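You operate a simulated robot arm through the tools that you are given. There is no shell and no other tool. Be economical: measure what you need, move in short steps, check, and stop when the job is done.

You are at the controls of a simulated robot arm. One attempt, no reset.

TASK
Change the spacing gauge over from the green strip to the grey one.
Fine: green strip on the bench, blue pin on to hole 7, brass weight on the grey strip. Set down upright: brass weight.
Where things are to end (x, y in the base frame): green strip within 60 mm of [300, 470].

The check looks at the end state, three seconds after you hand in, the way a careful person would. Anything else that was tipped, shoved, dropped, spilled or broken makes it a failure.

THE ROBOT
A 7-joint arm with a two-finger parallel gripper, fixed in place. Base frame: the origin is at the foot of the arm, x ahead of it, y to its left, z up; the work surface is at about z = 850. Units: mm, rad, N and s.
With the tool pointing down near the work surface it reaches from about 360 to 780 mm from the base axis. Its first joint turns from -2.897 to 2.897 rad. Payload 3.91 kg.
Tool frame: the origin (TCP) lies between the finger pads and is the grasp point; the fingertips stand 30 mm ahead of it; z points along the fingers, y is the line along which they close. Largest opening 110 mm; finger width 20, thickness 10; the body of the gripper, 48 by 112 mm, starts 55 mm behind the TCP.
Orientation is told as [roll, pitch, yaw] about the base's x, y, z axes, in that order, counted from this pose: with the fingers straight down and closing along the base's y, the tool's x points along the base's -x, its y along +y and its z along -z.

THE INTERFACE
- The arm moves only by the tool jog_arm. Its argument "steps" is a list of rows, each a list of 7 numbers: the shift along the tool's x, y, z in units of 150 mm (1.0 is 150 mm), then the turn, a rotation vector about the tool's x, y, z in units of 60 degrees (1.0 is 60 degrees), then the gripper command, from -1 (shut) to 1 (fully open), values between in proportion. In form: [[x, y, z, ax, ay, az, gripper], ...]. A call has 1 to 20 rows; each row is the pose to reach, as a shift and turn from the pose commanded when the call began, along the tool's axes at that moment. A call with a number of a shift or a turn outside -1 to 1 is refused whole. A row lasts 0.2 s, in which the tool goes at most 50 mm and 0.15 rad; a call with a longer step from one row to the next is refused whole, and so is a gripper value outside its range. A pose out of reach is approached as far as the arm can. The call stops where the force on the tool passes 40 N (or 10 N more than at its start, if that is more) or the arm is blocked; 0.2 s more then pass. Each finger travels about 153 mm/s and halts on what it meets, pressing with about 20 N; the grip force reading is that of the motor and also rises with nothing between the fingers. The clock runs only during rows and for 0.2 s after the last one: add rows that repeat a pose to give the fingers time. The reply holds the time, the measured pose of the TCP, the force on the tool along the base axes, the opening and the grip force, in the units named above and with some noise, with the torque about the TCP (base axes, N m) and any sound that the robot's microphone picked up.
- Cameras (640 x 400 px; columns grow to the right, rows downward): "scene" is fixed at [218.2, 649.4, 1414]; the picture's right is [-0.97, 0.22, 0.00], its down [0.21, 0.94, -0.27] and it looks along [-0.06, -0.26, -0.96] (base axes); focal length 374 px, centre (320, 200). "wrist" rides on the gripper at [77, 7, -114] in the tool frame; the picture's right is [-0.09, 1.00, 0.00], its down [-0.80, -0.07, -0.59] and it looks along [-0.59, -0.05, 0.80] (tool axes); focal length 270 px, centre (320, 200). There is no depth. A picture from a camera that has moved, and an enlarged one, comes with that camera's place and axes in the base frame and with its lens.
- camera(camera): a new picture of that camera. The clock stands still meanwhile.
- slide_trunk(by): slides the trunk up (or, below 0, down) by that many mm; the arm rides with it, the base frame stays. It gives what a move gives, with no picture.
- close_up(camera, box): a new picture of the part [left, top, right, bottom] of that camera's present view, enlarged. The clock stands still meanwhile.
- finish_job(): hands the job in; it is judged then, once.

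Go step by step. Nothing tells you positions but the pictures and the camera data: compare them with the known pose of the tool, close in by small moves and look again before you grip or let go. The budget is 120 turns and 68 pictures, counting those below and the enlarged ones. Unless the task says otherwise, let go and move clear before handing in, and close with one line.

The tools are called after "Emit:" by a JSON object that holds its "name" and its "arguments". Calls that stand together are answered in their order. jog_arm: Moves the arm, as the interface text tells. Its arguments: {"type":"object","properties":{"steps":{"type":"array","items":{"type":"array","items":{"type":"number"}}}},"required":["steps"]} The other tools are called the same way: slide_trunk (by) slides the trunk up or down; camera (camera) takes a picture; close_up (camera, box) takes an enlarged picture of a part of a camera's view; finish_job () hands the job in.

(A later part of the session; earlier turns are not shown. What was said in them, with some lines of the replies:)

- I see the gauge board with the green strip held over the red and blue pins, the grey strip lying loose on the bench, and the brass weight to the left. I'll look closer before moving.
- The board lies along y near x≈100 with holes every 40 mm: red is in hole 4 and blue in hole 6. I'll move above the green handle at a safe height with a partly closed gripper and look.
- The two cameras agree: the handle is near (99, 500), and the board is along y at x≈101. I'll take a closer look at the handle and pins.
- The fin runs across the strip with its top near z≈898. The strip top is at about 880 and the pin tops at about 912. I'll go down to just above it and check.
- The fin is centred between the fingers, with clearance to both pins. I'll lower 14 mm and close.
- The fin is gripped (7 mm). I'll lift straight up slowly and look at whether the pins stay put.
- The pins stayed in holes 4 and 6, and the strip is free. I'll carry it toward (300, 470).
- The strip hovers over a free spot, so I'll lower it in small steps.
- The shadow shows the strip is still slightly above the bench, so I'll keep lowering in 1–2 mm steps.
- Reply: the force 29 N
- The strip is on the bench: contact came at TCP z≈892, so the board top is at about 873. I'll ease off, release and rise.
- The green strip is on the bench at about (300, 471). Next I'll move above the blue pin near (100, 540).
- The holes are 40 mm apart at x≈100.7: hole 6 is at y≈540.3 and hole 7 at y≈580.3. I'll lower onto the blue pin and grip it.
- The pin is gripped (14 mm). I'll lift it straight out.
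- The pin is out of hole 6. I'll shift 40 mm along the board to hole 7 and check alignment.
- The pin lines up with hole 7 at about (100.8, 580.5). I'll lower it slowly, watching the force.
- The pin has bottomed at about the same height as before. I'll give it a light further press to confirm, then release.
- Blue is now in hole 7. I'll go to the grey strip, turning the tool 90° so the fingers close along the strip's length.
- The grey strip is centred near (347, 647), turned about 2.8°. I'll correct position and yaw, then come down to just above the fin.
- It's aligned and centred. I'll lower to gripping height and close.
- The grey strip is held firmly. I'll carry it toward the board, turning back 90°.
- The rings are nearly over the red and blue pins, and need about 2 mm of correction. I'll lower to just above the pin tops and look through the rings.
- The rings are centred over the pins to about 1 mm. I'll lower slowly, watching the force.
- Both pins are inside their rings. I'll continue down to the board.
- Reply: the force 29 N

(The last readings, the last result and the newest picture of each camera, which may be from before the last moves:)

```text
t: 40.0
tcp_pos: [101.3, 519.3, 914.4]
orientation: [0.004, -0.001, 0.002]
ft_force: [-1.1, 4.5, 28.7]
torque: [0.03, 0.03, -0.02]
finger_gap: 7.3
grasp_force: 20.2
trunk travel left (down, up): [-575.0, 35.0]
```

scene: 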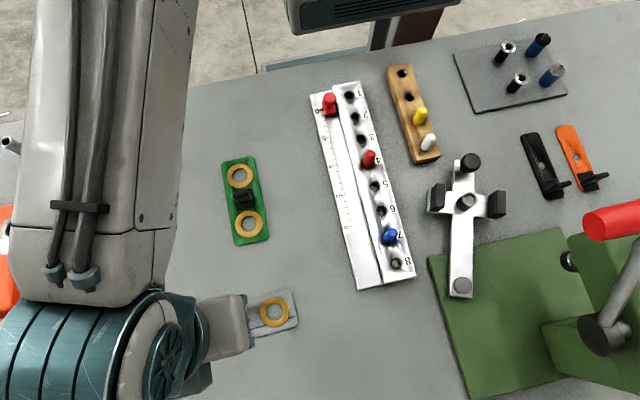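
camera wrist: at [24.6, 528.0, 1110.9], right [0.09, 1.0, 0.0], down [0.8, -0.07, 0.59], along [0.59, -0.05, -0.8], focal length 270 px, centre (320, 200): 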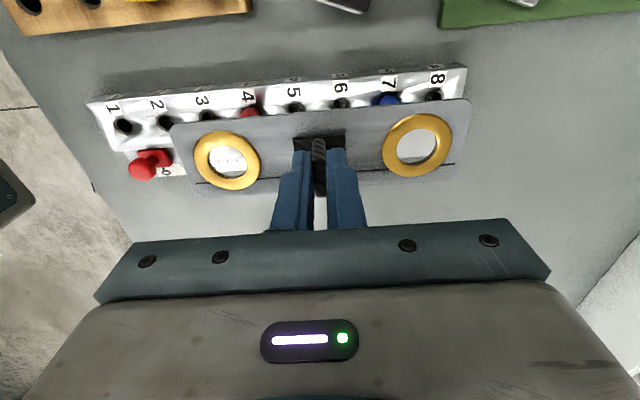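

The strip is down on the board at the expected height. I'll release and rise.

Emit:
{"name": "jog_arm", "arguments": {"steps": [[0, 0, -0.012, 0, 0, 0, -1], [0, 0, -0.012, 0, 0, 0, -0.65], [0, 0, -0.012, 0, 0, 0, -0.5], [0, 0, -0.012, 0, 0, 0, -0.5], [0, 0, -0.15, 0, 0, 0, -0.5], [0, 0, -0.35, 0, 0, 0, -0.5], [0, 0, -0.6, 0, 0, 0, -0.5], [0, 0, -0.8, 0, 0, 0, -0.5], [0, 0, -0.8, 0, 0, 0, -0.5]]}}

Emit:
{"name": "close_up", "arguments": {"camera": "wrist", "box": [150, 20, 490, 220]}}

Emit:
{"name": "camera", "arguments": {"camera": "scene"}}

```text
t: 42.0
tcp_pos: [101.8, 519.7, 1033.1]
orientation: [-0.001, -0.001, 0.0]
ft_force: [-0.3, 0.4, -0.1]
torque: [0.01, -0.01, -0.02]
finger_gap: 27.3
grasp_force: 0.0
trunk travel left (down, up): [-575.0, 35.0]
```

```text
1.88 times, centred on (320, 120) of wrist
camera zoom: at [27.0, 526.8, 1146.7], right [0.09, 1.0, 0.0], down [0.8, -0.07, 0.59], along [0.59, -0.05, -0.8], focal length 509 px, centre (320, 351)
```

zoom: 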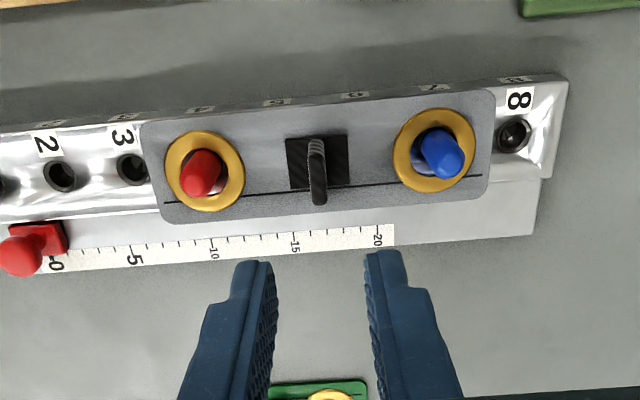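

```text
28 pictures are left
```

scene: 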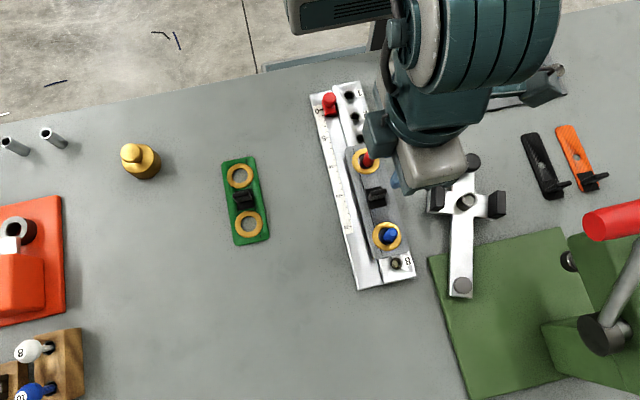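

The grey strip sits flat over red (4) and blue (7). Next is the brass weight near (447, 377). I'll move there at height, turning the tool toward yaw 90°.

Emit:
{"name": "jog_arm", "arguments": {"steps": [[-0.16, -0.05, 0, 0, 0, -0.125, -0.3], [-0.32, -0.1, 0, 0, 0, -0.25, 0], [-0.48, -0.15, 0, 0, 0, -0.375, 0], [-0.64, -0.2, 0, 0, 0, -0.5, 0], [-0.8, -0.25, 0, 0, 0, -0.625, 0], [-0.95, -0.3, 0, 0, 0, -0.75, 0], [-0.95, -0.3, 0, 0, 0, -0.75, 0]]}}

Emit:
{"name": "camera", "arguments": {"camera": "wrist"}}

```text
t: 43.6
tcp_pos: [244.5, 476.2, 1032.6]
orientation: [-0.001, 0.001, 0.789]
ft_force: [0.0, -0.8, -0.2]
torque: [0.0, 0.02, -0.02]
finger_gap: 55.2
grasp_force: 0.1
trunk travel left (down, up): [-575.0, 35.0]
```

```text
27 pictures are left
camera wrist: at [187.4, 426.0, 1146.7], right [-0.65, 0.76, 0.0], down [0.61, 0.52, 0.59], along [0.45, 0.38, -0.8], focal length 270 px, centre (320, 200)
```

wrist: 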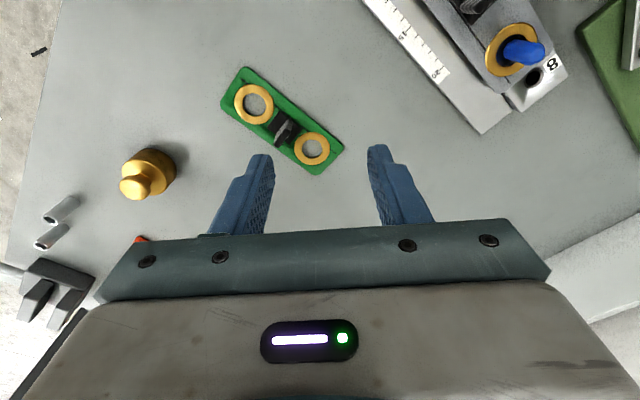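

I put the weight's knob near (440, 378) with its centre at about z 905. I'll move closer, keeping height.

Emit:
{"name": "jog_arm", "arguments": {"steps": [[-0.06, -0.2, 0, 0, 0, 0, 0], [-0.12, -0.45, 0, 0, 0, 0, 0], [-0.18, -0.7, 0, 0, 0, 0, 0], [-0.23, -0.85, 0, 0, 0, 0, 0], [-0.23, -0.85, 0, 0, 0, 0, 0]]}}

Emit:
{"name": "camera", "arguments": {"camera": "wrist"}}

```text
t: 44.8
tcp_pos: [361.8, 408.1, 1035.7]
orientation: [-0.001, -0.001, 0.791]
ft_force: [0.8, 0.3, 0.4]
torque: [0.01, -0.03, 0.03]
finger_gap: 55.2
grasp_force: 0.0
trunk travel left (down, up): [-575.0, 35.0]
```

```text
26 pictures are left
camera wrist: at [303.8, 359.3, 1148.0], right [-0.64, 0.76, 0.0], down [0.62, 0.52, 0.59], along [0.45, 0.38, -0.8], focal length 270 px, centre (320, 200)
```

wrist: 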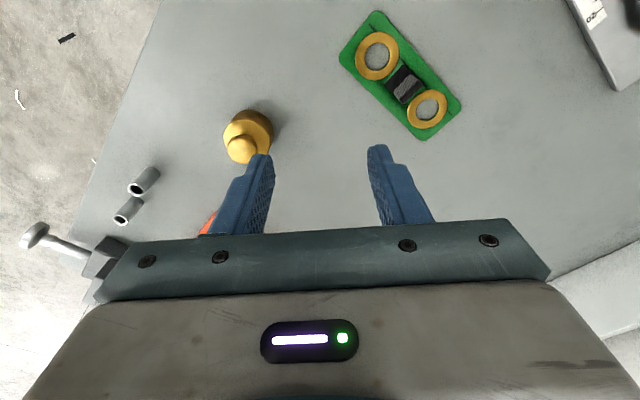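

Emit:
{"name": "jog_arm", "arguments": {"steps": [[-0.04, -0.08, 0, 0, 0, -0.124, 0], [-0.08, -0.17, 0, 0, 0, -0.249, 0], [-0.12, -0.25, 0.05, 0, 0, -0.373, 0], [-0.16, -0.34, 0.1, 0, 0, -0.497, 0], [-0.2, -0.42, 0.18, 0, 0, -0.622, 0], [-0.224, -0.51, 0.27, 0, 0, -0.746, 0], [-0.224, -0.51, 0.27, 0, 0, -0.746, 0]]}}

Emit:
{"name": "camera", "arguments": {"camera": "wrist"}}

Emit:
{"name": "camera", "arguments": {"camera": "scene"}}

```text
t: 46.4
tcp_pos: [438.2, 378.4, 992.4]
orientation: [-0.001, -0.001, 1.57]
ft_force: [0.5, -0.2, 0.0]
torque: [-0.01, 0.01, -0.02]
finger_gap: 55.2
grasp_force: 0.2
trunk travel left (down, up): [-575.0, 35.0]
```

```text
25 pictures are left
camera wrist: at [432.4, 302.6, 1105.8], right [-1.0, 0.09, 0.0], down [0.07, 0.8, 0.59], along [0.05, 0.59, -0.8], focal length 270 px, centre (320, 200)
```

wrist: 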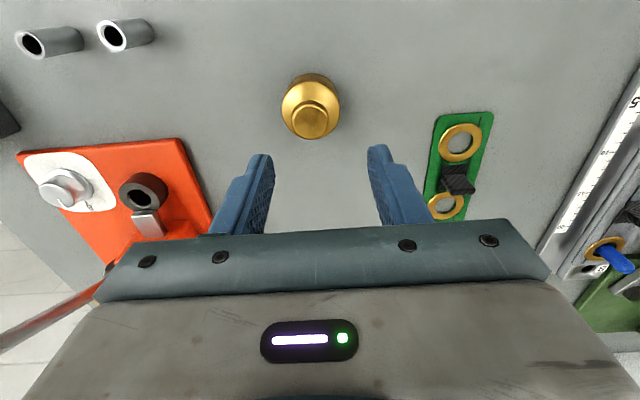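

```text
24 pictures are left
```

scene: 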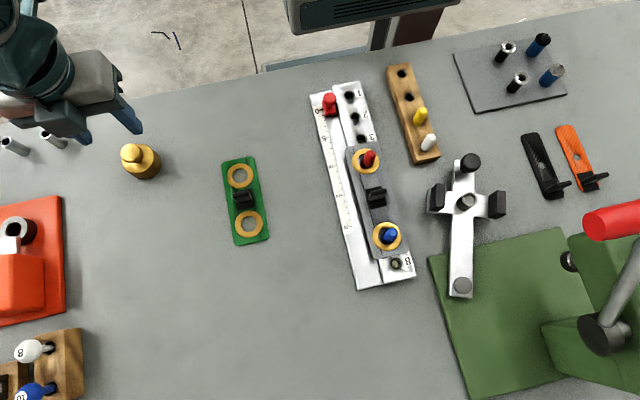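

Emit:
{"name": "close_up", "arguments": {"camera": "wrist", "box": [260, 60, 360, 150]}}

Emit:
{"name": "close_up", "arguments": {"camera": "scene", "box": [105, 130, 175, 190]}}

Emit:
{"name": "close_up", "arguments": {"camera": "scene", "box": [330, 135, 420, 265]}}

```text
4.44 times, centred on (310, 105) of wrist
camera zoom: at [432.4, 302.6, 1105.8], right [-1.0, 0.09, 0.0], down [0.07, 0.8, 0.59], along [0.05, 0.59, -0.8], focal length 1201 px, centre (364, 622)
```

zoom: 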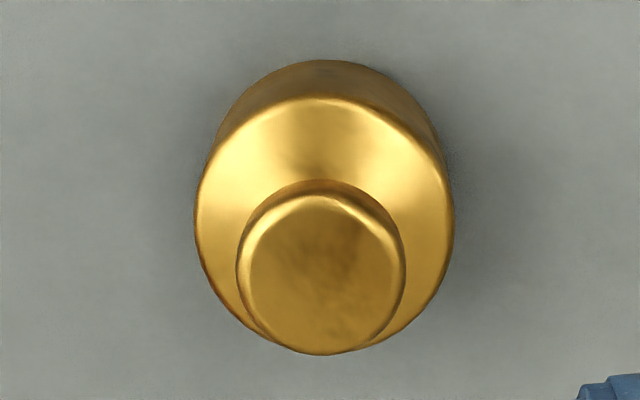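

```text
6.67 times, centred on (140, 160) of scene
camera zoom: at [218.2, 649.4, 1414.0], right [-0.97, 0.22, 0.0], down [0.21, 0.94, -0.27], along [-0.06, -0.26, -0.96], focal length 2496 px, centre (1520, 467)
```

zoom: 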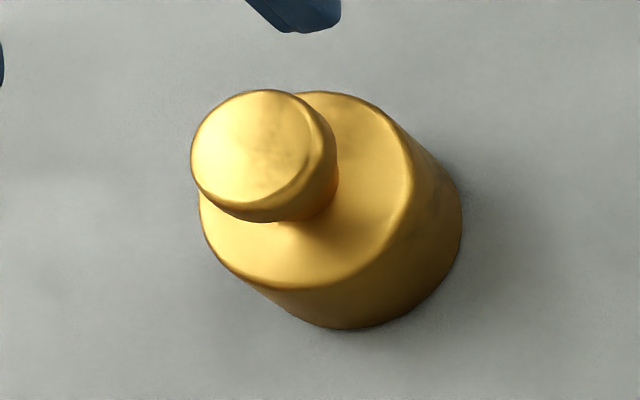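

```text
3.08 times, centred on (375, 200) of scene
camera zoom: at [218.2, 649.4, 1414.0], right [-0.97, 0.22, 0.0], down [0.21, 0.94, -0.27], along [-0.06, -0.26, -0.96], focal length 1152 px, centre (151, 200)
```

zoom: 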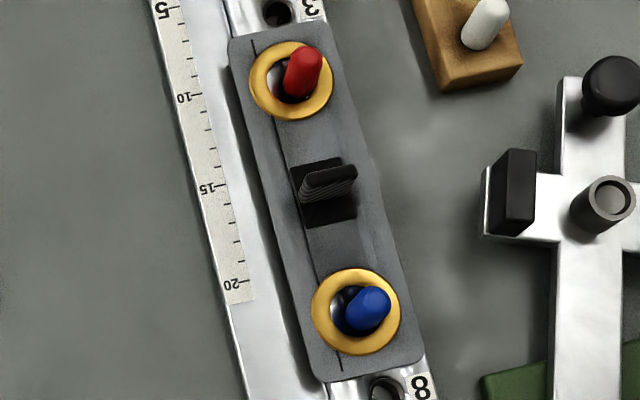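

The weight measures about 47–49 mm across, with a 28 mm knob, and its axis is near (445, 377). I'll centre on it and lower with wide-open fingers to measure it.

Emit:
{"name": "jog_arm", "arguments": {"steps": [[0.011, -0.045, 0, 0, 0, 0, 0.4], [0.011, -0.045, 0.15, 0, 0, 0, 0.4], [0.011, -0.045, 0.3, 0, 0, 0, 0.4], [0.011, -0.045, 0.3, 0, 0, 0, 0.4]]}}

Emit:
{"name": "camera", "arguments": {"camera": "wrist"}}

```text
t: 47.4
tcp_pos: [444.8, 377.2, 946.9]
orientation: [0.001, -0.002, 1.569]
ft_force: [0.3, 0.7, -0.7]
torque: [-0.02, -0.03, -0.01]
finger_gap: 76.9
grasp_force: 0.1
trunk travel left (down, up): [-575.0, 35.0]
```

```text
20 pictures are left
camera wrist: at [439.4, 300.9, 1061.1], right [-1.0, 0.09, 0.0], down [0.07, 0.8, 0.59], along [0.05, 0.59, -0.8], focal length 270 px, centre (320, 200)
```

wrist: 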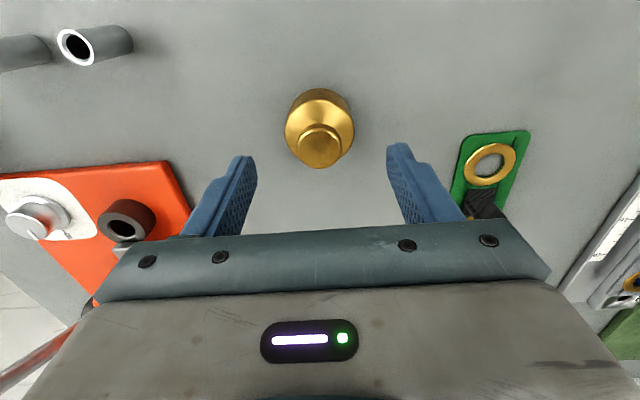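

It's centred. I'll lower around the body and close lightly to read its diameter.

Emit:
{"name": "jog_arm", "arguments": {"steps": [[0, 0, 0.15, 0, 0, 0, 0.4], [0, 0, 0.3, 0, 0, 0, 0.3], [0, 0, 0.34, 0, 0, 0, 0.1], [0, 0, 0.34, 0, 0, 0, -0.05], [0, 0, 0.34, 0, 0, 0, -0.2], [0, 0, 0.34, 0, 0, 0, -0.3], [0, 0, 0.34, 0, 0, 0, -0.3]]}}

Emit:
{"name": "camera", "arguments": {"camera": "wrist"}}

```text
t: 49.0
tcp_pos: [445.0, 378.3, 895.4]
orientation: [-0.001, 0.0, 1.57]
ft_force: [-1.6, 0.8, -0.3]
torque: [0.03, -0.01, -0.01]
finger_gap: 49.7
grasp_force: 20.2
trunk travel left (down, up): [-575.0, 35.0]
```

```text
19 pictures are left
camera wrist: at [440.3, 300.3, 1009.4], right [-1.0, 0.09, 0.0], down [0.07, 0.8, 0.59], along [0.05, 0.59, -0.8], focal length 270 px, centre (320, 200)
```

wrist: 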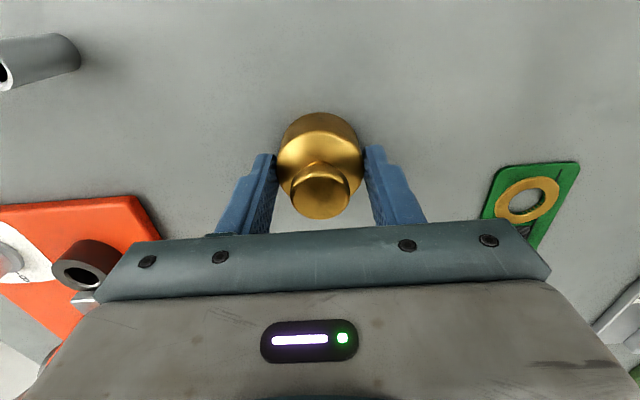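

The body is 50 mm across. The gap between the fin and the blue pin is only about 50 mm, so I'll first slide the grey strip about 3 mm toward −y, within its ring clearance, to make room. I'll let go of the weight and head back.

Emit:
{"name": "jog_arm", "arguments": {"steps": [[0, 0, 0, 0, 0, 0, 0.1], [0, 0, 0, 0, 0, 0, 0.4], [0, 0, 0, 0, 0, 0, 0.4], [0, 0, -0.2, 0, 0, 0, 0.4], [0, 0, -0.5, 0, 0, 0, 0.4], [0, 0, -0.85, 0, 0, 0, 0.4], [0, 0, -0.85, 0, 0, 0, 0.2]]}}

Emit:
{"name": "jog_arm", "arguments": {"steps": [[-0.067, 0.155, 0, 0, 0, 0.125, 0], [-0.133, 0.311, 0, 0, 0, 0.25, -0.3], [-0.2, 0.466, 0, 0, 0, 0.375, -0.5], [-0.267, 0.622, 0, 0, 0, 0.5, -0.5], [-0.333, 0.777, 0, 0, 0, 0.625, -0.5], [-0.4, 0.933, 0, 0, 0, 0.75, -0.5], [-0.4, 0.933, 0, 0, 0, 0.75, -0.5]]}}

Emit:
{"name": "jog_arm", "arguments": {"steps": [[0.08, 0.2, 0, 0, 0, 0, -0.5], [0.16, 0.4, 0, 0, 0, 0, -0.5], [0.24, 0.6, 0, 0, 0, 0, -0.5], [0.3, 0.75, 0, 0, 0, 0, -0.5], [0.3, 0.75, 0, 0, 0, 0, -0.5]]}}

```text
refused: row 6 steps farther than a row can; nothing moved
```

```text
t: 50.6
tcp_pos: [303.0, 438.6, 895.3]
orientation: [0.0, 0.001, 0.784]
ft_force: [-2.4, 0.1, -0.2]
torque: [0.09, -0.01, 0.0]
finger_gap: 48.9
grasp_force: 19.9
trunk travel left (down, up): [-575.0, 35.0]
```

```text
t: 51.8
tcp_pos: [194.9, 487.1, 895.5]
orientation: [-0.001, -0.001, 0.785]
ft_force: [0.7, 0.8, 0.1]
torque: [0.02, -0.02, 0.02]
finger_gap: 48.8
grasp_force: 20.0
trunk travel left (down, up): [-575.0, 35.0]
```

My lift was refused for an over-long step, and the moves sent along with it then dragged the gripped weight across the bench at low height. I need to see what was disturbed before doing anything else.

Emit:
{"name": "camera", "arguments": {"camera": "scene"}}

Emit:
{"name": "camera", "arguments": {"camera": "wrist"}}

```text
18 pictures are left
```

scene: 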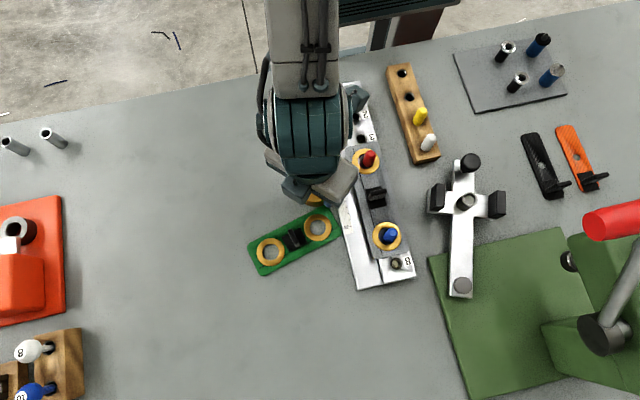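

```text
17 pictures are left
camera wrist: at [136.3, 436.8, 1010.1], right [-0.64, 0.77, 0.0], down [0.62, 0.52, 0.59], along [0.46, 0.38, -0.8], focal length 270 px, centre (320, 200)
```

wrist: 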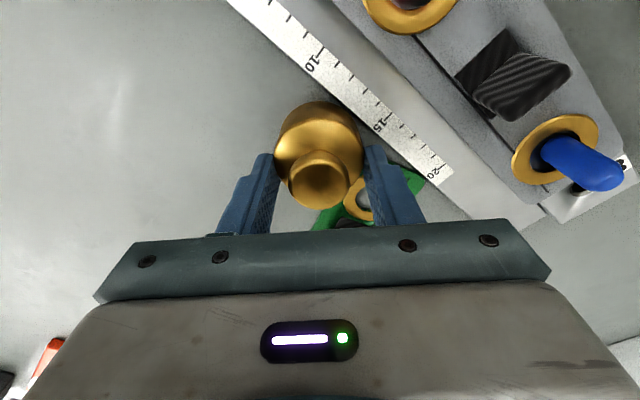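

The weight is still upright in the grip. The green strip was pushed toward the board, so I'll put it back. The board, pins and grey strip look unmoved. I'll lift the weight clear first, one checked call at a time.

Emit:
{"name": "jog_arm", "arguments": {"steps": [[0, 0, -0.1, 0, 0, 0, -0.5], [0, 0, -0.25, 0, 0, 0, -0.5], [0, 0, -0.4, 0, 0, 0, -0.5], [0, 0, -0.4, 0, 0, 0, -0.5]]}}

```text
t: 52.8
tcp_pos: [193.3, 486.3, 954.7]
orientation: [-0.001, 0.002, 0.785]
ft_force: [-0.2, -0.8, -5.8]
torque: [0.03, -0.01, 0.06]
finger_gap: 49.1
grasp_force: 20.0
trunk travel left (down, up): [-575.0, 35.0]
```

Emit:
{"name": "jog_arm", "arguments": {"steps": [[0.1, -0.18, 0, 0, 0, 0, -0.5], [0.2, -0.36, 0, 0, 0, 0, -0.5], [0.292, -0.528, 0, 0, 0, 0, -0.5], [0.292, -0.528, 0.15, 0, 0, 0, -0.5], [0.292, -0.528, 0.3, 0, 0, 0, -0.5], [0.292, -0.528, 0.35, 0, 0, 0, -0.5], [0.292, -0.528, 0.35, 0, 0, 0, -0.5]]}}

Emit:
{"name": "camera", "arguments": {"camera": "scene"}}

```text
t: 54.4
tcp_pos: [218.3, 398.8, 902.5]
orientation: [0.0, -0.001, 0.784]
ft_force: [-0.6, 1.0, -5.9]
torque: [0.05, -0.06, 0.02]
finger_gap: 48.6
grasp_force: 20.0
trunk travel left (down, up): [-575.0, 35.0]
```

```text
16 pictures are left
```

scene: 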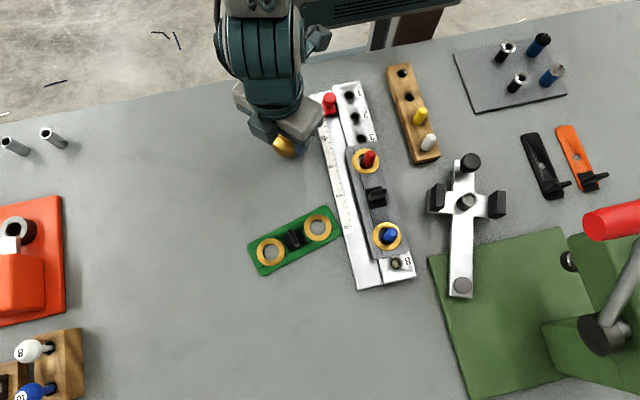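

The board, slider and pins match the earlier pictures. Only the green strip moved. I'll set the weight down here.

Emit:
{"name": "jog_arm", "arguments": {"steps": [[0, 0, 0.015, 0, 0, 0, -0.5], [0, 0, 0.03, 0, 0, 0, -0.5], [0, 0, 0.04, 0, 0, 0, -0.5], [0, 0, 0.04, 0, 0, 0, -0.5]]}}

```text
t: 55.4
tcp_pos: [217.8, 398.4, 897.1]
orientation: [0.001, 0.0, 0.784]
ft_force: [0.0, 0.1, -4.6]
torque: [0.01, -0.04, 0.01]
finger_gap: 49.0
grasp_force: 20.1
trunk travel left (down, up): [-575.0, 35.0]
```

Emit:
{"name": "jog_arm", "arguments": {"steps": [[0, 0, 0.01, 0, 0, 0, -0.5], [0, 0, 0.016, 0, 0, 0, -0.5], [0, 0, 0.016, 0, 0, 0, -0.5]]}}

```text
t: 56.2
tcp_pos: [217.1, 399.6, 896.0]
orientation: [0.003, -0.002, 0.782]
ft_force: [0.7, -2.0, 16.3]
torque: [-0.1, 0.08, 0.19]
finger_gap: 49.0
grasp_force: 20.2
trunk travel left (down, up): [-575.0, 35.0]
```

It's on the bench. I'll ease off, open, and rise in legal steps.

Emit:
{"name": "jog_arm", "arguments": {"steps": [[0, 0, -0.008, 0, 0, 0, -0.5], [0, 0, -0.008, 0, 0, 0, 0], [0, 0, -0.008, 0, 0, 0, 0.35], [0, 0, -0.008, 0, 0, 0, 0.35], [0, 0, -0.15, 0, 0, 0, 0.35], [0, 0, -0.4, 0, 0, 0, 0.35], [0, 0, -0.65, 0, 0, 0, 0.35], [0, 0, -0.85, 0, 0, 0, 0.35], [0, 0, -0.85, 0, 0, 0, 0]]}}

Emit:
{"name": "camera", "arguments": {"camera": "wrist"}}

```text
t: 58.2
tcp_pos: [218.0, 398.0, 1021.7]
orientation: [0.0, -0.001, 0.784]
ft_force: [0.1, 0.4, 0.3]
torque: [0.0, 0.0, -0.02]
finger_gap: 55.2
grasp_force: 0.2
trunk travel left (down, up): [-575.0, 35.0]
```

```text
15 pictures are left
camera wrist: at [161.2, 348.8, 1135.6], right [-0.64, 0.77, 0.0], down [0.62, 0.52, 0.59], along [0.46, 0.38, -0.8], focal length 270 px, centre (320, 200)
```

wrist: 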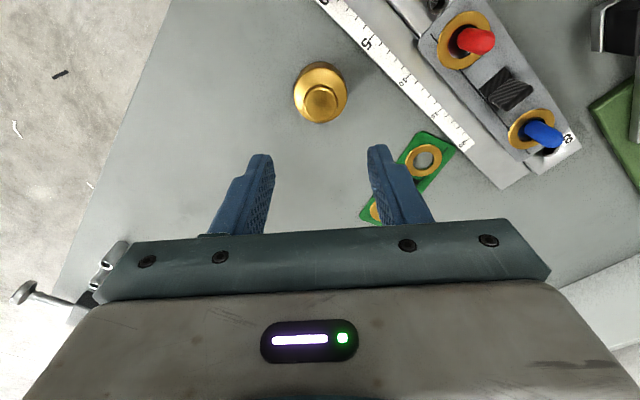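

The weight stands upright at (218, 398). The green strip's handle is near (234, 549), turned about 15°. I'll go above it.

Emit:
{"name": "jog_arm", "arguments": {"steps": [[-0.1, 0.08, 0, 0, 0, -0.125, -0.2], [-0.2, 0.16, 0, 0, 0, -0.25, -0.35], [-0.3, 0.24, 0, 0, 0, -0.375, -0.35], [-0.4, 0.32, 0, 0, 0, -0.5, -0.35], [-0.5, 0.4, 0, 0, 0, -0.625, -0.35], [-0.6, 0.48, 0, 0, 0, -0.75, -0.35], [-0.7, 0.56, 0, 0, 0, -0.875, -0.35], [-0.789, 0.635, 0, 0, 0, -1.0, -0.35], [-0.789, 0.635, 0.1, 0, 0, -1.0, -0.35], [-0.789, 0.635, 0.2, 0, 0, -1.0, -0.35], [-0.789, 0.635, 0.2, 0, 0, -1.0, -0.35]]}}

Emit:
{"name": "camera", "arguments": {"camera": "wrist"}}

```text
t: 60.6
tcp_pos: [235.1, 549.6, 989.4]
orientation: [0.0, -0.001, 1.832]
ft_force: [-0.6, 0.3, 0.9]
torque: [0.01, 0.0, -0.01]
finger_gap: 36.0
grasp_force: 0.1
trunk travel left (down, up): [-575.0, 35.0]
```

```text
14 pictures are left
camera wrist: at [249.7, 474.1, 1103.9], right [-0.99, -0.17, 0.0], down [-0.14, 0.79, 0.59], along [-0.1, 0.59, -0.8], focal length 270 px, centre (320, 200)
```

wrist: 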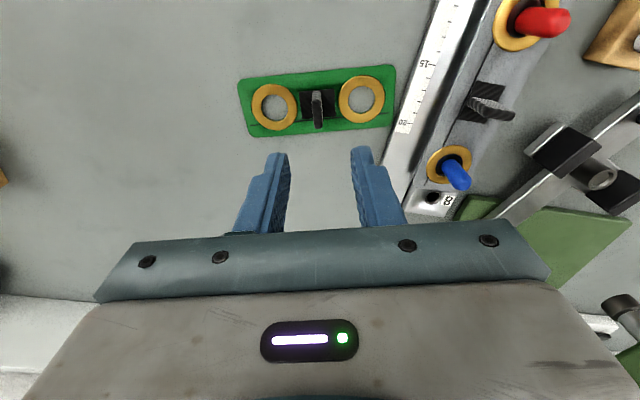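

It's aligned with the fin, so I'll lower and grip.

Emit:
{"name": "jog_arm", "arguments": {"steps": [[0, 0, 0.2, 0, 0, 0, -0.4], [0, 0, 0.4, 0, 0, 0, -0.4], [0, 0, 0.55, 0, 0, 0, -0.4], [0, 0, 0.64, 0, 0, 0, -0.45], [0, 0, 0.64, 0, 0, 0, -0.7], [0, 0, 0.64, 0, 0, 0, -1], [0, 0, 0.64, 0, 0, 0, -1], [0, 0, 0.64, 0, 0, 0, -1]]}}

```text
t: 62.4
tcp_pos: [237.2, 548.1, 894.8]
orientation: [0.0, 0.0, 1.829]
ft_force: [7.0, 1.0, 0.9]
torque: [0.02, -0.16, -0.08]
finger_gap: 6.7
grasp_force: 20.1
trunk travel left (down, up): [-575.0, 35.0]
```

It's gripped, with a slight sideways load because the strip touches the board's base. I'll ease away 4 mm in +x and then lift.

Emit:
{"name": "jog_arm", "arguments": {"steps": [[0.007, -0.026, 0, 0, 0, 0, -1], [0.007, -0.026, -0.1, 0, 0, 0, -1], [0.007, -0.026, -0.3, 0, 0, 0, -1], [0.007, -0.026, -0.5, 0, 0, 0, -1], [0.007, -0.026, -0.5, 0, 0, 0, -1]]}}

```text
t: 63.6
tcp_pos: [238.7, 550.6, 971.3]
orientation: [-0.001, -0.001, 1.831]
ft_force: [0.5, 0.1, -0.1]
torque: [0.01, -0.02, 0.03]
finger_gap: 7.1
grasp_force: 19.5
trunk travel left (down, up): [-575.0, 35.0]
```

Emit:
{"name": "jog_arm", "arguments": {"steps": [[0.2, -0.11, 0, 0, 0, 0, -1], [0.4, -0.22, 0, 0, 0, 0, -1], [0.609, -0.33, 0, 0, 0, 0, -1], [0.609, -0.33, 0.2, 0, 0, 0, -1], [0.609, -0.33, 0.4, 0, 0, 0, -1], [0.609, -0.33, 0.49, 0, 0, 0, -1], [0.609, -0.33, 0.49, 0, 0, 0, -1]]}}

```text
t: 65.2
tcp_pos: [309.2, 475.1, 897.3]
orientation: [-0.001, 0.0, 1.831]
ft_force: [0.1, 0.1, -0.3]
torque: [-0.03, 0.03, -0.03]
finger_gap: 6.9
grasp_force: 20.2
trunk travel left (down, up): [-575.0, 35.0]
```

Emit:
{"name": "jog_arm", "arguments": {"steps": [[0, 0, 0.01, 0, 0, 0, -1], [0, 0, 0.02, 0, 0, 0, -1], [0, 0, 0.02, 0, 0, 0, -1]]}}

```text
t: 66.0
tcp_pos: [310.5, 474.5, 894.2]
orientation: [0.0, 0.0, 1.832]
ft_force: [-1.0, -0.1, -1.1]
torque: [-0.01, -0.02, 0.01]
finger_gap: 6.9
grasp_force: 19.5
trunk travel left (down, up): [-575.0, 35.0]
```

Emit:
{"name": "jog_arm", "arguments": {"steps": [[0, 0, 0.01, 0, 0, 0, -1], [0, 0, 0.014, 0, 0, 0, -1], [0, 0, 0.014, 0, 0, 0, -1]]}}

```text
t: 66.8
tcp_pos: [309.9, 474.5, 893.7]
orientation: [-0.001, -0.002, 1.831]
ft_force: [-1.4, -1.1, 18.3]
torque: [-0.12, 0.05, -0.01]
finger_gap: 7.0
grasp_force: 20.0
trunk travel left (down, up): [-575.0, 35.0]
```

The green strip is down at about (310, 475). I'll release and rise.

Emit:
{"name": "jog_arm", "arguments": {"steps": [[0, 0, -0.006, 0, 0, 0, -1], [0, 0, -0.006, 0, 0, 0, -0.65], [0, 0, -0.006, 0, 0, 0, -0.5], [0, 0, -0.006, 0, 0, 0, -0.5], [0, 0, -0.15, 0, 0, 0, -0.5], [0, 0, -0.4, 0, 0, 0, -0.5], [0, 0, -0.65, 0, 0, 0, -0.5], [0, 0, -0.85, 0, 0, 0, -0.5], [0, 0, -0.85, 0, 0, 0, -0.5]]}}

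```text
t: 68.8
tcp_pos: [310.5, 472.5, 1021.2]
orientation: [0.0, 0.0, 1.832]
ft_force: [1.1, -0.5, 0.4]
torque: [0.0, 0.01, -0.01]
finger_gap: 27.4
grasp_force: 0.1
trunk travel left (down, up): [-575.0, 35.0]
```

Emit:
{"name": "jog_arm", "arguments": {"steps": [[-0.05, 0.09, 0, 0, 0, 0.125, -0.5], [-0.1, 0.18, 0, 0, 0, 0.25, -0.5], [-0.14, 0.27, 0, 0, 0, 0.375, -0.5], [-0.19, 0.36, 0, 0, 0, 0.5, -0.5], [-0.24, 0.45, 0, 0, 0, 0.625, -0.5], [-0.28, 0.54, 0, 0, 0, 0.75, -0.5], [-0.33, 0.637, 0, 0, 0, 0.875, -0.5], [-0.33, 0.637, 0, 0, 0, 0.875, -0.5]]}}

```text
t: 70.6
tcp_pos: [205.8, 496.4, 1020.4]
orientation: [0.0, -0.001, 0.912]
ft_force: [-0.6, -0.2, -1.0]
torque: [0.01, 0.0, -0.01]
finger_gap: 27.5
grasp_force: 0.0
trunk travel left (down, up): [-575.0, 35.0]
```

Emit:
{"name": "jog_arm", "arguments": {"steps": [[0.044, 0.093, 0, 0, 0, 0.125, -0.5], [0.087, 0.186, 0, 0, 0, 0.25, -0.5], [0.13, 0.28, 0, 0, 0, 0.375, -0.5], [0.175, 0.37, 0, 0, 0, 0.5, -0.5], [0.22, 0.464, 0, 0, 0, 0.624, -0.5], [0.262, 0.557, 0, 0, 0, 0.749, -0.5], [0.306, 0.649, 0, 0, 0, 0.873, -0.5], [0.306, 0.649, 0.2, 0, 0, 0.873, -0.5], [0.306, 0.649, 0.35, 0, 0, 0.873, -0.5], [0.306, 0.649, 0.35, 0, 0, 0.873, -0.5]]}}

Emit:
{"name": "close_up", "arguments": {"camera": "wrist", "box": [150, 50, 490, 250]}}

```text
t: 72.8
tcp_pos: [100.3, 521.7, 968.3]
orientation: [-0.002, 0.002, 0.001]
ft_force: [0.0, -0.5, -1.3]
torque: [-0.01, 0.03, -0.02]
finger_gap: 27.5
grasp_force: 0.0
trunk travel left (down, up): [-575.0, 35.0]
```

```text
1.88 times, centred on (320, 150) of wrist
camera zoom: at [24.4, 527.7, 1081.4], right [0.09, 1.0, 0.0], down [0.8, -0.07, 0.59], along [0.59, -0.05, -0.8], focal length 509 px, centre (320, 294)
```

zoom: 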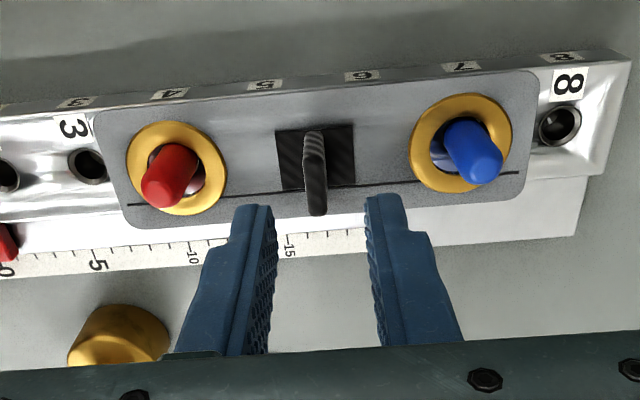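

The strip sits about 1 mm off centre on the pins. I'll grip the fin and slide the strip 3 mm toward −y.

Emit:
{"name": "jog_arm", "arguments": {"steps": [[0, -0.01, 0.15, 0, 0, 0, -0.5], [0, -0.01, 0.28, 0, 0, 0, -0.5], [0, -0.01, 0.34, 0, 0, 0, -0.5], [0, -0.01, 0.34, 0, 0, 0, -0.5], [0, -0.01, 0.34, 0, 0, 0, -1], [0, -0.01, 0.34, 0, 0, 0, -1], [0, -0.01, 0.34, 0, 0, 0, -1]]}}

```text
t: 74.4
tcp_pos: [99.5, 518.3, 916.5]
orientation: [-0.001, -0.001, 0.0]
ft_force: [-1.0, -0.2, 0.0]
torque: [-0.02, -0.01, 0.0]
finger_gap: 6.6
grasp_force: 20.0
trunk travel left (down, up): [-575.0, 35.0]
```

Emit:
{"name": "jog_arm", "arguments": {"steps": [[0, -0.01, 0, 0, 0, 0, -1], [0, -0.02, 0, 0, 0, 0, -1], [0, -0.02, 0, 0, 0, 0, -1]]}}

Emit:
{"name": "close_up", "arguments": {"camera": "wrist", "box": [150, 50, 490, 250]}}

```text
t: 75.2
tcp_pos: [100.0, 516.2, 916.3]
orientation: [0.0, -0.002, 0.0]
ft_force: [0.0, -0.2, -0.1]
torque: [-0.01, 0.0, -0.02]
finger_gap: 7.0
grasp_force: 20.3
trunk travel left (down, up): [-575.0, 35.0]
```

```text
1.88 times, centred on (320, 150) of wrist
camera zoom: at [24.8, 522.8, 1030.5], right [0.09, 1.0, 0.0], down [0.8, -0.07, 0.59], along [0.59, -0.05, -0.8], focal length 509 px, centre (320, 294)
```

zoom: 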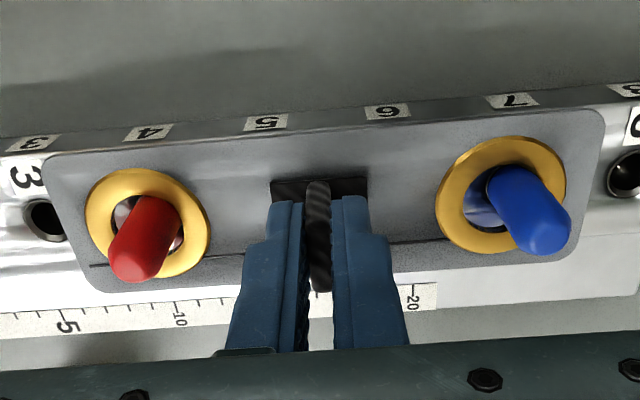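

There's no contact force, and the gap toward the blue pin is now about 53 mm. I'll release and rise.

Emit:
{"name": "jog_arm", "arguments": {"steps": [[0, 0, 0, 0, 0, 0, -0.65], [0, 0, 0, 0, 0, 0, -0.5], [0, 0, 0, 0, 0, 0, -0.5], [0, 0, -0.15, 0, 0, 0, -0.5], [0, 0, -0.4, 0, 0, 0, -0.5], [0, 0, -0.65, 0, 0, 0, -0.5], [0, 0, -0.65, 0, 0, 0, -0.3]]}}

```text
t: 76.8
tcp_pos: [102.4, 514.1, 1013.2]
orientation: [-0.001, 0.001, -0.001]
ft_force: [-0.4, -0.9, -0.4]
torque: [0.02, -0.04, -0.02]
finger_gap: 38.5
grasp_force: 0.0
trunk travel left (down, up): [-575.0, 35.0]
```

Emit:
{"name": "jog_arm", "arguments": {"steps": [[-0.2, -0.2, 0, 0, 0, 0, -0.1], [-0.4, -0.4, 0, 0, 0, 0, 0], [-0.6, -0.6, 0, 0, 0, 0, 0], [-0.775, -0.775, 0, 0, 0, 0, 0], [-0.775, -0.775, 0.2, 0, 0, 0, 0], [-0.775, -0.775, 0.4, 0, 0, 0, 0], [-0.775, -0.775, 0.4, 0, 0, 0, 0]]}}

Emit:
{"name": "camera", "arguments": {"camera": "wrist"}}

```text
t: 78.4
tcp_pos: [215.6, 401.2, 952.5]
orientation: [0.0, -0.001, 0.0]
ft_force: [0.5, 1.0, -0.3]
torque: [0.0, 0.02, 0.01]
finger_gap: 54.9
grasp_force: 0.0
trunk travel left (down, up): [-575.0, 35.0]
```

```text
11 pictures are left
camera wrist: at [140.1, 408.5, 1066.9], right [0.09, 1.0, 0.0], down [0.8, -0.07, 0.59], along [0.59, -0.05, -0.8], focal length 270 px, centre (320, 200)
```

wrist: 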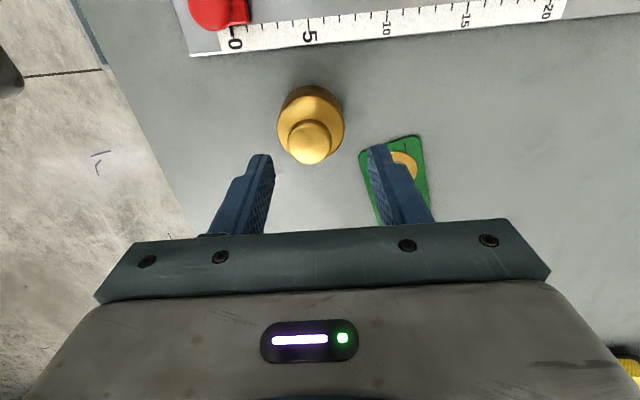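

The knob is near (214, 396). I'll centre, lower around it and close.

Emit:
{"name": "jog_arm", "arguments": {"steps": [[0.008, -0.033, 0, 0, 0, 0, 0], [0.008, -0.033, 0.12, 0, 0, 0, 0], [0.008, -0.033, 0.205, 0, 0, 0, 0], [0.008, -0.033, 0.205, 0, 0, 0, -0.2], [0.008, -0.033, 0.205, 0, 0, 0, -0.4], [0.008, -0.033, 0.205, 0, 0, 0, -0.8], [0.008, -0.033, 0.205, 0, 0, 0, -1], [0.008, -0.033, 0.205, 0, 0, 0, -1]]}}

Emit:
{"name": "close_up", "arguments": {"camera": "wrist", "box": [230, 80, 410, 240]}}

```text
t: 80.2
tcp_pos: [213.2, 395.3, 922.7]
orientation: [0.001, -0.001, -0.001]
ft_force: [-0.6, 1.3, 0.1]
torque: [-0.07, -0.01, 0.01]
finger_gap: 25.6
grasp_force: 20.1
trunk travel left (down, up): [-575.0, 35.0]
```

```text
2.50 times, centred on (320, 160) of wrist
camera zoom: at [138.5, 401.5, 1037.2], right [0.09, 1.0, 0.0], down [0.8, -0.07, 0.59], along [0.59, -0.05, -0.8], focal length 676 px, centre (320, 300)
```

zoom: 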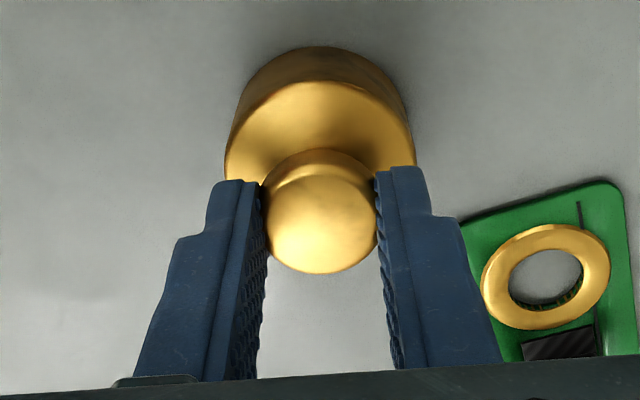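

The knob is gripped. I'll lift straight up and check that the weight hangs level.

Emit:
{"name": "jog_arm", "arguments": {"steps": [[0, 0, -0.08, 0, 0, 0, -1], [0, 0, -0.25, 0, 0, 0, -1], [0, 0, -0.45, 0, 0, 0, -1], [0, 0, -0.6, 0, 0, 0, -1], [0, 0, -0.6, 0, 0, 0, -1]]}}

Emit:
{"name": "close_up", "arguments": {"camera": "wrist", "box": [230, 80, 410, 240]}}

```text
t: 81.4
tcp_pos: [214.4, 393.2, 1013.8]
orientation: [-0.002, 0.0, 0.001]
ft_force: [-0.6, 0.7, -4.4]
torque: [0.0, 0.02, -0.03]
finger_gap: 25.6
grasp_force: 19.7
trunk travel left (down, up): [-575.0, 35.0]
```

```text
2.50 times, centred on (320, 160) of wrist
camera zoom: at [138.9, 400.5, 1128.7], right [0.09, 1.0, 0.0], down [0.8, -0.07, 0.59], along [0.59, -0.05, -0.8], focal length 676 px, centre (320, 300)
```

zoom: 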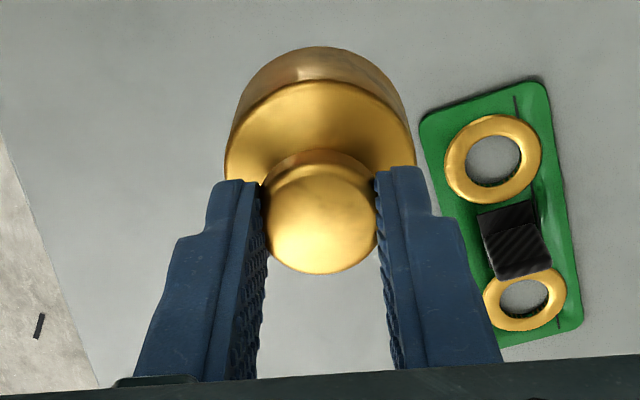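

It hangs level. I'll carry it above the gap between the fin and the blue pin.

Emit:
{"name": "jog_arm", "arguments": {"steps": [[0.18, 0.24, 0, 0, 0, 0, -1], [0.37, 0.48, 0, 0, 0, 0, -1], [0.55, 0.74, 0, 0, 0, 0, -1], [0.74, 0.99, 0, 0, 0, 0, -1], [0.74, 0.99, 0, 0, 0, 0, -1], [0.74, 0.99, 0, 0, 0, 0, -1]]}}

Emit:
{"name": "camera", "arguments": {"camera": "wrist"}}

Emit:
{"name": "close_up", "arguments": {"camera": "scene", "box": [340, 120, 430, 270]}}

```text
t: 82.8
tcp_pos: [101.2, 542.6, 1016.2]
orientation: [-0.002, 0.0, -0.001]
ft_force: [-0.2, 0.5, -4.8]
torque: [0.01, -0.02, 0.02]
finger_gap: 25.2
grasp_force: 20.1
trunk travel left (down, up): [-575.0, 35.0]
```

```text
8 pictures are left
camera wrist: at [26.6, 549.2, 1129.5], right [0.09, 1.0, 0.0], down [0.8, -0.07, 0.59], along [0.59, -0.05, -0.8], focal length 270 px, centre (320, 200)
```

wrist: 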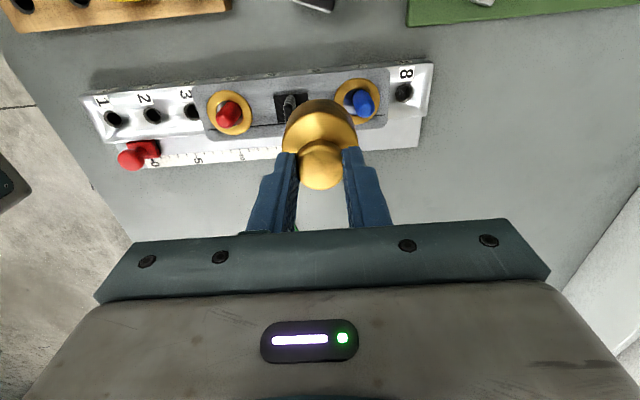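

```text
2.67 times, centred on (385, 195) of scene
camera zoom: at [218.2, 649.4, 1414.0], right [-0.97, 0.22, 0.0], down [0.21, 0.94, -0.27], along [-0.06, -0.26, -0.96], focal length 998 px, centre (147, 213)
```

zoom: 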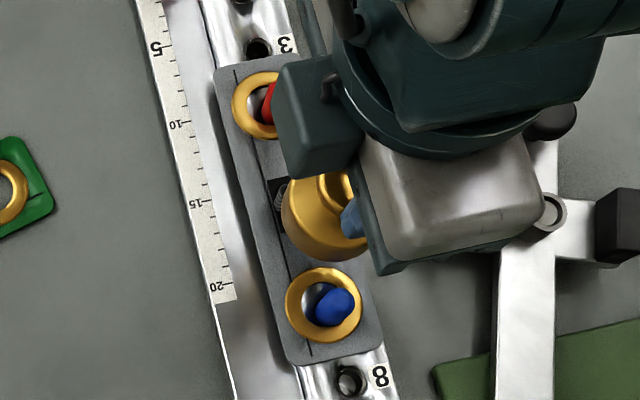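

In this picture the fin is at y≈517, the blue pin at about 580 and the weight at about 543.5. I'll shift +3.4 mm in y, lower to just above the pin tops, and check.

Emit:
{"name": "jog_arm", "arguments": {"steps": [[-0.01, 0.023, 0, 0, 0, 0, -1], [-0.01, 0.023, 0.08, 0, 0, 0, -1], [-0.01, 0.023, 0.15, 0, 0, 0, -1], [-0.01, 0.023, 0.15, 0, 0, 0, -1]]}}

Emit:
{"name": "close_up", "arguments": {"camera": "wrist", "box": [200, 50, 440, 210]}}

```text
t: 83.8
tcp_pos: [104.2, 544.7, 991.8]
orientation: [-0.003, 0.0, 0.0]
ft_force: [0.0, -0.6, -5.8]
torque: [0.03, 0.0, 0.01]
finger_gap: 24.9
grasp_force: 20.1
trunk travel left (down, up): [-575.0, 35.0]
```

```text
2.50 times, centred on (320, 130) of wrist
camera zoom: at [29.5, 553.4, 1105.3], right [0.09, 1.0, 0.0], down [0.8, -0.07, 0.59], along [0.59, -0.05, -0.8], focal length 676 px, centre (320, 375)
```

zoom: 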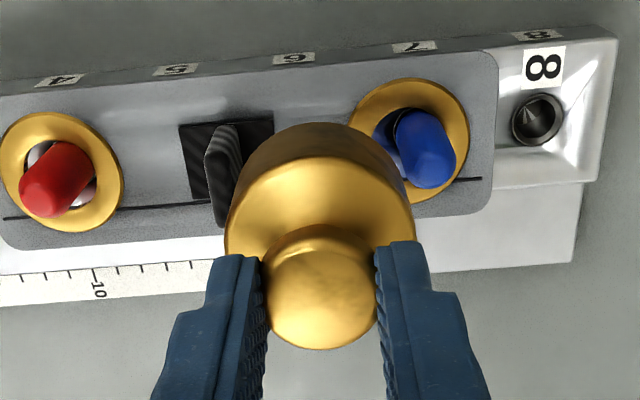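

The clearances look like about 1.5–2 mm on both sides. I'll nudge −0.5 mm and lower gently, watching the side forces.

Emit:
{"name": "jog_arm", "arguments": {"steps": [[0, -0.003, 0.02, 0, 0, 0, -1], [0, -0.003, 0.04, 0, 0, 0, -1], [0, -0.003, 0.06, 0, 0, 0, -1], [0, -0.003, 0.08, 0, 0, 0, -1], [0, -0.003, 0.1, 0, 0, 0, -1], [0, -0.003, 0.12, 0, 0, 0, -1], [0, -0.003, 0.12, 0, 0, 0, -1]]}}

Emit:
{"name": "close_up", "arguments": {"camera": "wrist", "box": [200, 50, 440, 210]}}

```text
t: 85.4
tcp_pos: [105.7, 547.1, 972.0]
orientation: [0.001, 0.0, 0.001]
ft_force: [-0.5, -0.1, -6.8]
torque: [-0.04, 0.03, 0.0]
finger_gap: 25.2
grasp_force: 20.3
trunk travel left (down, up): [-575.0, 35.0]
```

```text
2.50 times, centred on (320, 130) of wrist
camera zoom: at [29.6, 554.0, 1086.4], right [0.09, 1.0, 0.0], down [0.8, -0.07, 0.59], along [0.59, -0.05, -0.8], focal length 676 px, centre (320, 375)
```

zoom: 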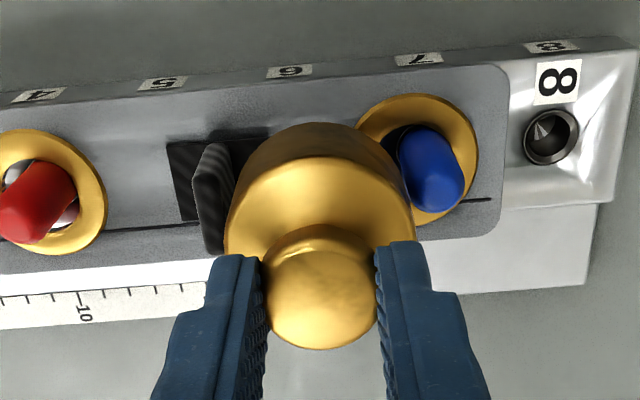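

It's past the pin tip with no contact. I'll continue down.

Emit:
{"name": "jog_arm", "arguments": {"steps": [[0, 0, 0.02, 0, 0, 0, -1], [0, 0, 0.04, 0, 0, 0, -1], [0, 0, 0.06, 0, 0, 0, -1], [0, 0, 0.08, 0, 0, 0, -1], [0, 0, 0.09, 0, 0, 0, -1], [0, 0, 0.09, 0, 0, 0, -1]]}}

```text
t: 86.8
tcp_pos: [105.8, 546.4, 960.2]
orientation: [-0.002, -0.001, 0.001]
ft_force: [0.5, 0.1, -5.7]
torque: [-0.03, -0.01, 0.01]
finger_gap: 25.3
grasp_force: 19.7
trunk travel left (down, up): [-575.0, 35.0]
```

Emit:
{"name": "jog_arm", "arguments": {"steps": [[0, 0, 0.01, 0, 0, 0, -1], [0, 0, 0.02, 0, 0, 0, -1], [0, 0, 0.02, 0, 0, 0, -1]]}}

```text
t: 87.6
tcp_pos: [105.5, 545.6, 954.5]
orientation: [0.0, 0.001, 0.0]
ft_force: [-1.2, -0.5, -6.5]
torque: [0.01, -0.01, -0.01]
finger_gap: 25.4
grasp_force: 19.7
trunk travel left (down, up): [-575.0, 35.0]
```

Emit:
{"name": "jog_arm", "arguments": {"steps": [[0, 0, 0.007, 0, 0, 0, -1], [0, 0, 0.013, 0, 0, 0, -1], [0, 0, 0.013, 0, 0, 0, -1]]}}

```text
t: 88.4
tcp_pos: [106.2, 546.4, 953.4]
orientation: [0.0, -0.001, -0.002]
ft_force: [0.2, 0.4, -5.7]
torque: [0.01, 0.05, 0.0]
finger_gap: 25.2
grasp_force: 19.8
trunk travel left (down, up): [-575.0, 35.0]
```

Emit:
{"name": "jog_arm", "arguments": {"steps": [[0, 0, 0.007, 0, 0, 0, -1], [0, 0, 0.013, 0, 0, 0, -1], [0, 0, 0.013, 0, 0, 0, -1]]}}

```text
t: 89.2
tcp_pos: [103.9, 546.4, 951.6]
orientation: [0.0, -0.001, -0.001]
ft_force: [0.0, 0.5, -5.6]
torque: [0.03, -0.02, -0.01]
finger_gap: 25.5
grasp_force: 20.0
trunk travel left (down, up): [-575.0, 35.0]
```

Emit:
{"name": "jog_arm", "arguments": {"steps": [[0, 0, 0.007, 0, 0, 0, -1], [0, 0, 0.013, 0, 0, 0, -1], [0, 0, 0.013, 0, 0, 0, -1]]}}

```text
t: 90.0
tcp_pos: [106.0, 546.7, 949.5]
orientation: [0.0, 0.0, 0.0]
ft_force: [0.0, -0.5, -5.7]
torque: [0.01, 0.01, 0.02]
finger_gap: 25.2
grasp_force: 20.1
trunk travel left (down, up): [-575.0, 35.0]
```

Emit:
{"name": "jog_arm", "arguments": {"steps": [[0, 0, 0.007, 0, 0, 0, -1], [0, 0, 0.013, 0, 0, 0, -1], [0, 0, 0.013, 0, 0, 0, -1]]}}

```text
t: 90.8
tcp_pos: [105.5, 546.5, 949.9]
orientation: [-0.001, -0.001, 0.0]
ft_force: [0.3, -0.2, -5.3]
torque: [0.0, 0.0, 0.01]
finger_gap: 25.3
grasp_force: 19.8
trunk travel left (down, up): [-575.0, 35.0]
```

Emit:
{"name": "jog_arm", "arguments": {"steps": [[0, 0, 0.007, 0, 0, 0, -1], [0, 0, 0.013, 0, 0, 0, -1], [0, 0, 0.013, 0, 0, 0, -1]]}}

Emit:
{"name": "close_up", "arguments": {"camera": "wrist", "box": [200, 50, 440, 210]}}

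```text
t: 91.6
tcp_pos: [104.8, 546.2, 948.4]
orientation: [0.001, 0.0, -0.001]
ft_force: [0.6, -0.3, 4.3]
torque: [-0.13, 0.03, 0.0]
finger_gap: 25.6
grasp_force: 20.2
trunk travel left (down, up): [-575.0, 35.0]
```

```text
2.50 times, centred on (320, 130) of wrist
camera zoom: at [30.0, 553.5, 1062.2], right [0.09, 1.0, 0.0], down [0.8, -0.07, 0.59], along [0.59, -0.05, -0.8], focal length 676 px, centre (320, 375)
```

zoom: 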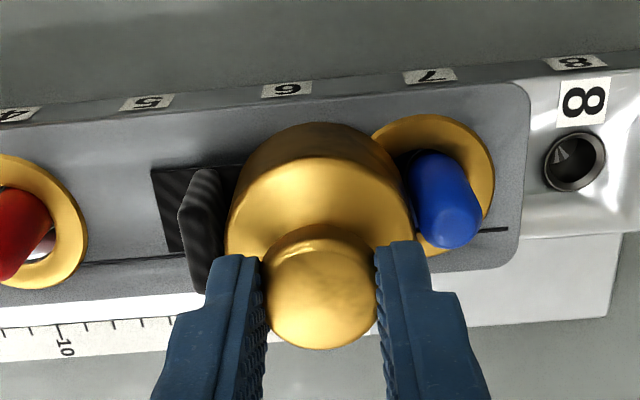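

It's in contact with the strip, upright, and clear of the fin and pin. I'll open gently and rise straight up.

Emit:
{"name": "jog_arm", "arguments": {"steps": [[0, 0, 0, 0, 0, 0, -0.5], [0, 0, 0, 0, 0, 0, -0.35], [0, 0, 0, 0, 0, 0, -0.3], [0, 0, 0, 0, 0, 0, -0.3], [0, 0, -0.1, 0, 0, 0, -0.3], [0, 0, -0.3, 0, 0, 0, -0.3], [0, 0, -0.55, 0, 0, 0, -0.3], [0, 0, -0.55, 0, 0, 0, -0.3]]}}

Emit:
{"name": "close_up", "arguments": {"camera": "wrist", "box": [150, 30, 490, 230]}}

```text
t: 93.4
tcp_pos: [104.0, 544.7, 1032.2]
orientation: [-0.002, 0.001, 0.0]
ft_force: [0.7, -0.1, 0.6]
torque: [0.02, -0.01, 0.03]
finger_gap: 38.2
grasp_force: 0.0
trunk travel left (down, up): [-575.0, 35.0]
```

```text
1.88 times, centred on (320, 130) of wrist
camera zoom: at [29.8, 552.3, 1144.9], right [0.09, 1.0, 0.0], down [0.8, -0.07, 0.59], along [0.59, -0.05, -0.8], focal length 509 px, centre (320, 332)
```

zoom: 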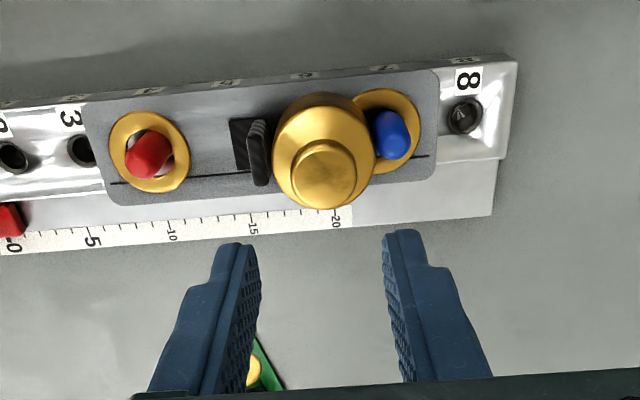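

The weight stands upright on the grey strip. I'll move the arm away and take a final overview.

Emit:
{"name": "jog_arm", "arguments": {"steps": [[-0.15, -0.2, -0.1, 0, 0, 0, -0.3], [-0.35, -0.4, -0.2, 0, 0, 0, -0.3], [-0.6, -0.5, -0.3, 0, 0, 0, -0.3], [-0.85, -0.6, -0.4, 0, 0, 0, -0.3], [-0.85, -0.6, -0.4, 0, 0, 0, -0.3]]}}

Emit:
{"name": "camera", "arguments": {"camera": "scene"}}

Emit:
{"name": "close_up", "arguments": {"camera": "scene", "box": [330, 130, 430, 290]}}

```text
t: 94.6
tcp_pos: [231.5, 455.4, 1088.9]
orientation: [0.0, -0.002, 0.002]
ft_force: [0.2, 0.1, -0.5]
torque: [0.01, 0.0, 0.0]
finger_gap: 38.6
grasp_force: 0.1
trunk travel left (down, up): [-575.0, 35.0]
```

```text
2 pictures are left
```

scene: 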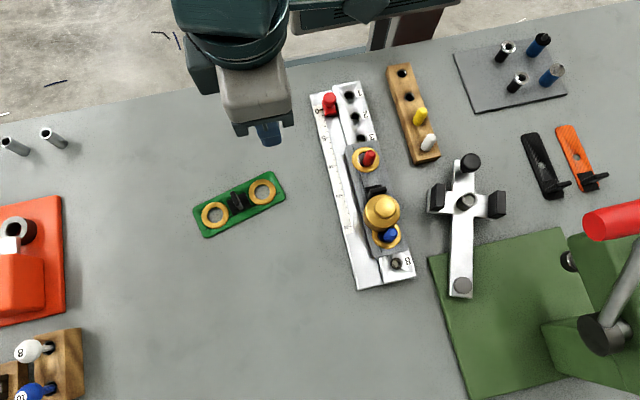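

```text
2.50 times, centred on (380, 210) of scene
camera zoom: at [218.2, 649.4, 1414.0], right [-0.97, 0.22, 0.0], down [0.21, 0.94, -0.27], along [-0.06, -0.26, -0.96], focal length 936 px, centre (170, 175)
```

zoom: 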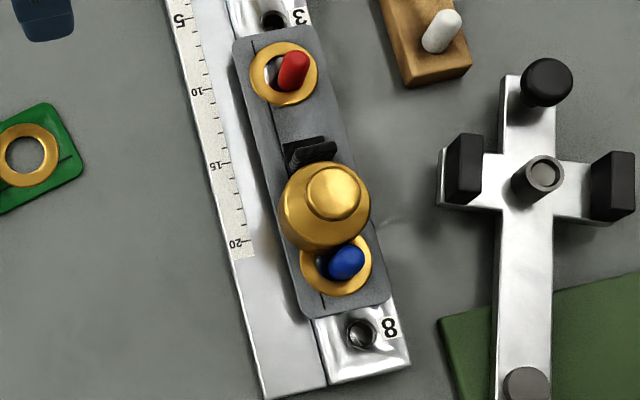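

Everything is in place: grey strip over red (hole 4) and blue (hole 7), brass weight upright on the strip, green strip on the bench near (310, 475), and the arm clear. I'm handing in.

Emit:
{"name": "finish_job", "arguments": {}}

```text
The job is handed in.
```

The gauge now carries the grey strip, with blue in hole 7, the brass weight upright on it and the green strip on the bench at about (310, 475); partway through I dragged the held weight into the green strip, which I put back, and nothing else looks moved in the final picture.
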